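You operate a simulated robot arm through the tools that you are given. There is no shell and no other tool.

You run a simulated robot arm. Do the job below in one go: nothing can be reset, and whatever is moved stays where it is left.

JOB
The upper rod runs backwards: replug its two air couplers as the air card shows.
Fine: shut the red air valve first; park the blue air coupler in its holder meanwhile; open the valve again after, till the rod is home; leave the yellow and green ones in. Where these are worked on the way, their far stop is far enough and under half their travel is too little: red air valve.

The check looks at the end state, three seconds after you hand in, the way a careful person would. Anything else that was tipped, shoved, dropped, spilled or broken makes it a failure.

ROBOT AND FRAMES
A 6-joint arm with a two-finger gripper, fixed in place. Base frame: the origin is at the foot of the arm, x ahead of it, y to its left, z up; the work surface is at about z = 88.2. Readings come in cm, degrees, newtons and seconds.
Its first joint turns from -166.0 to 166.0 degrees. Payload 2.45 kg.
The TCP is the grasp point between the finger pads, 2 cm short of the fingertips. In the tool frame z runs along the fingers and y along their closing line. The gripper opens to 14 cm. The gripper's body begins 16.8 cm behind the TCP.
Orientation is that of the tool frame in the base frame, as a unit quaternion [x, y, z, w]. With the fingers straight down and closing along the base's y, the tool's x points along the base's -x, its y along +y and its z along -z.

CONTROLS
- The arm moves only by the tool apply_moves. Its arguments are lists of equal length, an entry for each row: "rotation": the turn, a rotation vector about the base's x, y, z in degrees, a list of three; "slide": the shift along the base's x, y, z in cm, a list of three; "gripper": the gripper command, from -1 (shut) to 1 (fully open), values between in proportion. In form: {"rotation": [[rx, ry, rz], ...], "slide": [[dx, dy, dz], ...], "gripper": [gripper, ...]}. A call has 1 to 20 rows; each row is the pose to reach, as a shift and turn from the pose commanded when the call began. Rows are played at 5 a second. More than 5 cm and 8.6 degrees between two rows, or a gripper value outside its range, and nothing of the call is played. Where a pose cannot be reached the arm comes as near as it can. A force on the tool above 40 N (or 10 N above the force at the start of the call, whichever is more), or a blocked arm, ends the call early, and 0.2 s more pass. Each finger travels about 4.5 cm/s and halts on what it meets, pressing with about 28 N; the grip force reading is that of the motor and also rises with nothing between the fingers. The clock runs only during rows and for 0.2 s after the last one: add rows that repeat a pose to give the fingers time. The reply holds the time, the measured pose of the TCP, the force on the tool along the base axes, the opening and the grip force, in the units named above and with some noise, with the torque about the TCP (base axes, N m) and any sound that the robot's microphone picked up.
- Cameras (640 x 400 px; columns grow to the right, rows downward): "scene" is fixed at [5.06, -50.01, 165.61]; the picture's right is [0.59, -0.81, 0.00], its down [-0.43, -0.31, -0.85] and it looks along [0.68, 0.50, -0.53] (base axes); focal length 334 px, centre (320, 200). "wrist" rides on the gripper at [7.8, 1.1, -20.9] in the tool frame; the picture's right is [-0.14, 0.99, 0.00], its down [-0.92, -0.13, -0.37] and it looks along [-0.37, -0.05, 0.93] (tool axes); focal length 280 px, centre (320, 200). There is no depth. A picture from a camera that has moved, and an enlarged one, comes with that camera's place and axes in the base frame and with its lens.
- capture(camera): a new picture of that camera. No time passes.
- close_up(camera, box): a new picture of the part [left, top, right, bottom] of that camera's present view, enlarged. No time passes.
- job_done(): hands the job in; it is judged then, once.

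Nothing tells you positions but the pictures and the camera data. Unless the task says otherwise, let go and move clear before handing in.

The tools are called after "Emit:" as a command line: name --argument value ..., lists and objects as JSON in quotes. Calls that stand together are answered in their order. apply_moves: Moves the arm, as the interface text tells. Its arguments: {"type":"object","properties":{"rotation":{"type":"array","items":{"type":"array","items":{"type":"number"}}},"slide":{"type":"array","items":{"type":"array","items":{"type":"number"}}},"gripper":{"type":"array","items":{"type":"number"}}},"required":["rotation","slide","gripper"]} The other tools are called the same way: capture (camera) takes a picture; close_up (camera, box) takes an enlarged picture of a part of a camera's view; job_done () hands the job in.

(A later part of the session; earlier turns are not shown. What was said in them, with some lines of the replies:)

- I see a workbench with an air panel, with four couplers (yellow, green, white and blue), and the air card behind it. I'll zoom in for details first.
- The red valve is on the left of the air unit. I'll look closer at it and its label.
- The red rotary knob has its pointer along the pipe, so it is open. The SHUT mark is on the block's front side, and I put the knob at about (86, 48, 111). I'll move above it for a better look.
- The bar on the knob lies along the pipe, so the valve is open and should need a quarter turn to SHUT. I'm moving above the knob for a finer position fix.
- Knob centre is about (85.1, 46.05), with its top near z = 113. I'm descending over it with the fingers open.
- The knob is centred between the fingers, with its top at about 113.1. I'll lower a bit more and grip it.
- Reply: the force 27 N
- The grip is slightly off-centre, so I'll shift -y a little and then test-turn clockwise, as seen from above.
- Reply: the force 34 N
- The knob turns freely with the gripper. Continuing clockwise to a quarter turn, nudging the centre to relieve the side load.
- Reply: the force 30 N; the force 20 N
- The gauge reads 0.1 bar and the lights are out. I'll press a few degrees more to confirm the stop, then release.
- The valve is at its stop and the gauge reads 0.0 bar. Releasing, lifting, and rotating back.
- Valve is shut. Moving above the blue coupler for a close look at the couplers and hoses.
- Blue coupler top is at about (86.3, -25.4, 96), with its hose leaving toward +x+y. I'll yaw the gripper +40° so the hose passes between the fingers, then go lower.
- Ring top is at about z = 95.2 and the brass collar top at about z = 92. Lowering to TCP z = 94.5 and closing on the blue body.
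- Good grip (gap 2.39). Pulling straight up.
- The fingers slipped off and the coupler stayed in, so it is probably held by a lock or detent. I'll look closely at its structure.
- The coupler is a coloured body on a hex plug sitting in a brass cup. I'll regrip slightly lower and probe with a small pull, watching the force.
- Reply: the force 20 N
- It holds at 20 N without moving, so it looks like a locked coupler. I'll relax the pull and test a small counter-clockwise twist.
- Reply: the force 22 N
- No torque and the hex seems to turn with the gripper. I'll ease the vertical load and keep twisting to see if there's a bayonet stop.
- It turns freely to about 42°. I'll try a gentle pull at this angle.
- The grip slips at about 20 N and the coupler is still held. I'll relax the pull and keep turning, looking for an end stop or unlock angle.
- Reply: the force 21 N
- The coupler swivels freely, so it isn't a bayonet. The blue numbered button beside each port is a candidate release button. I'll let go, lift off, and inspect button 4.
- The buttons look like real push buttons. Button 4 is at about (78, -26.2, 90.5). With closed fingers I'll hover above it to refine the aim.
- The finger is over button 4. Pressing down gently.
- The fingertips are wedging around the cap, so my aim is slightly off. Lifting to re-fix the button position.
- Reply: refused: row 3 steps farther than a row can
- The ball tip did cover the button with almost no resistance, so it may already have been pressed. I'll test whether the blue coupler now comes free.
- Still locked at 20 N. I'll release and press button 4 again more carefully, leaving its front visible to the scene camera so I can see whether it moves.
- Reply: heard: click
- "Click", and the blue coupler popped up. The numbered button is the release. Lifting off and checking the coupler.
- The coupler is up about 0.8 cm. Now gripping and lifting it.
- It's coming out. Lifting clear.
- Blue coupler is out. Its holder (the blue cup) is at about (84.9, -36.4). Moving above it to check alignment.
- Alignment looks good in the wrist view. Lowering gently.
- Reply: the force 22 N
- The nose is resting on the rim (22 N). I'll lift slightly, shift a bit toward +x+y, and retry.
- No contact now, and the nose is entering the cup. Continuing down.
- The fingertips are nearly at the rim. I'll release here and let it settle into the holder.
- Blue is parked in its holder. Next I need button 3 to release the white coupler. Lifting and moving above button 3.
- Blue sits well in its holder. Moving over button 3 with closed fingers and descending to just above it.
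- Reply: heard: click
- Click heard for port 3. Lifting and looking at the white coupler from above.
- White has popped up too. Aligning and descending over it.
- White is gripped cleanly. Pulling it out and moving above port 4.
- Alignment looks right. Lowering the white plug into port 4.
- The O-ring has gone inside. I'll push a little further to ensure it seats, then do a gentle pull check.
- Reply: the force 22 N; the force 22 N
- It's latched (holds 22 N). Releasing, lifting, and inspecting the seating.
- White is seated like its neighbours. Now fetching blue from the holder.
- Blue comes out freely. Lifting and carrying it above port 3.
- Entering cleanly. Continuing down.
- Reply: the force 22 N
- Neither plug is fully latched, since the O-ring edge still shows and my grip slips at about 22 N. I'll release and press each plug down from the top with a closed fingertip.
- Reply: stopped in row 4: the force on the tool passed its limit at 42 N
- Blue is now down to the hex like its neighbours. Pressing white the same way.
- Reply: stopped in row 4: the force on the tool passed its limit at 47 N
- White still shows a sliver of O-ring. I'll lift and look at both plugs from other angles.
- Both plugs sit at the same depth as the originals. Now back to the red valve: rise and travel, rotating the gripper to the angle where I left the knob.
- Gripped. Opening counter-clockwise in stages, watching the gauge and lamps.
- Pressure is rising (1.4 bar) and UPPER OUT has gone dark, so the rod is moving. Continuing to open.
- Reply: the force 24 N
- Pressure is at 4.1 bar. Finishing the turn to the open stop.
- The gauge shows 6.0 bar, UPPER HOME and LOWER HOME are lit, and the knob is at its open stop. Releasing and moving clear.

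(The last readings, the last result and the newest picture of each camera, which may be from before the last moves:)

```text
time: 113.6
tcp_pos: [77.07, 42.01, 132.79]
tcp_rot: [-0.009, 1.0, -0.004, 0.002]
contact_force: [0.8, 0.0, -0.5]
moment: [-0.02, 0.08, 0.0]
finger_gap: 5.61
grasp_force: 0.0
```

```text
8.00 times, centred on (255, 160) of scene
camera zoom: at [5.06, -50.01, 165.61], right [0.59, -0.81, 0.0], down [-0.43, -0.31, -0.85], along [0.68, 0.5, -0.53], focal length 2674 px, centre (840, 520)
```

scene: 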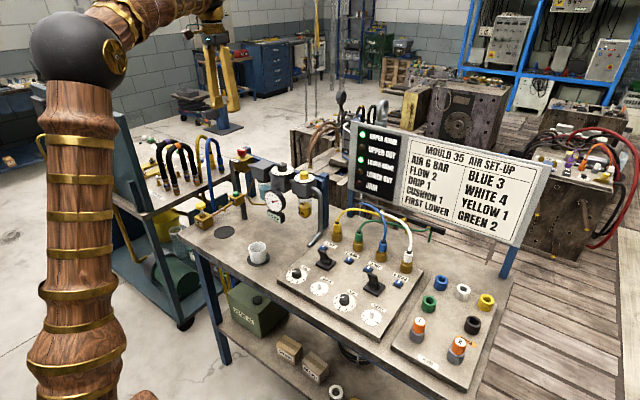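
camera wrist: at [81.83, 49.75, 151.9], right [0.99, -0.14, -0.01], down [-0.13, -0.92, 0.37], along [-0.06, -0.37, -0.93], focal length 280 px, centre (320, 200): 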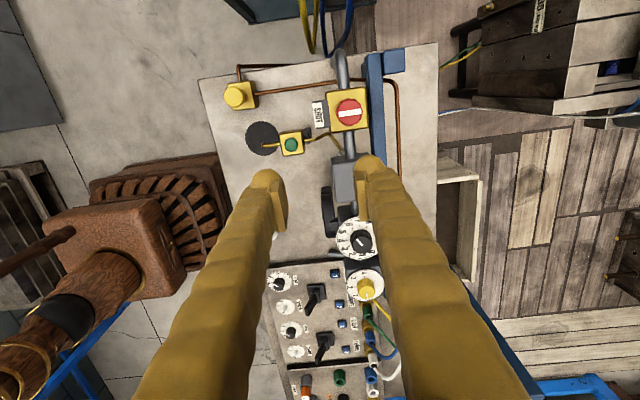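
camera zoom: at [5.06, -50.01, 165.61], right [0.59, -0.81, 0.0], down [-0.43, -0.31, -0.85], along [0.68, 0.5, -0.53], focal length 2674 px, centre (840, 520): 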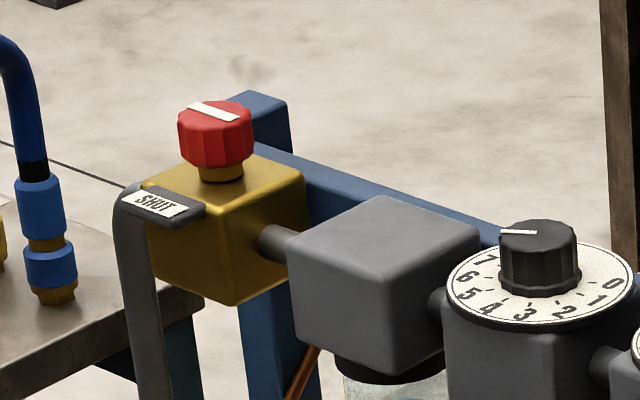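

Blue is in port 3 and white in port 4, both holding at 6.0 bar with the valve fully open. UPPER HOME is lit, yellow and green are untouched, and the arm is clear, so I'm handing in.

Emit:
job_done

```text
The job is handed in.
```

The two upper-rod air couplers are swapped to match the card: blue is now in port 3 and white in port 4. The UPPER HOME and LOWER HOME lamps are lit, and UPPER OUT and JAM are dark.

- **Valve:** I shut the red valve first and the gauge fell to 0.0 bar. After the swap I opened it to its stop, and the gauge reads 6.0 bar.
- **Couplers:** Blue sat in its holder while I moved white. Each coupler is released by the blue numbered button beside its port, so I pressed buttons 4 and 3. Before I worked that out, I had pulled on and twisted the blue coupler while it was still locked.
- **Seating:** Both plugs sit at the same depth as before but very slightly off-centre in their ports. White held a 22 N pull. I did not pull-test blue, but both hold at full pressure.
- **Left alone:** I did not touch yellow, green, the levers or the dials. The arm has let go and is clear.
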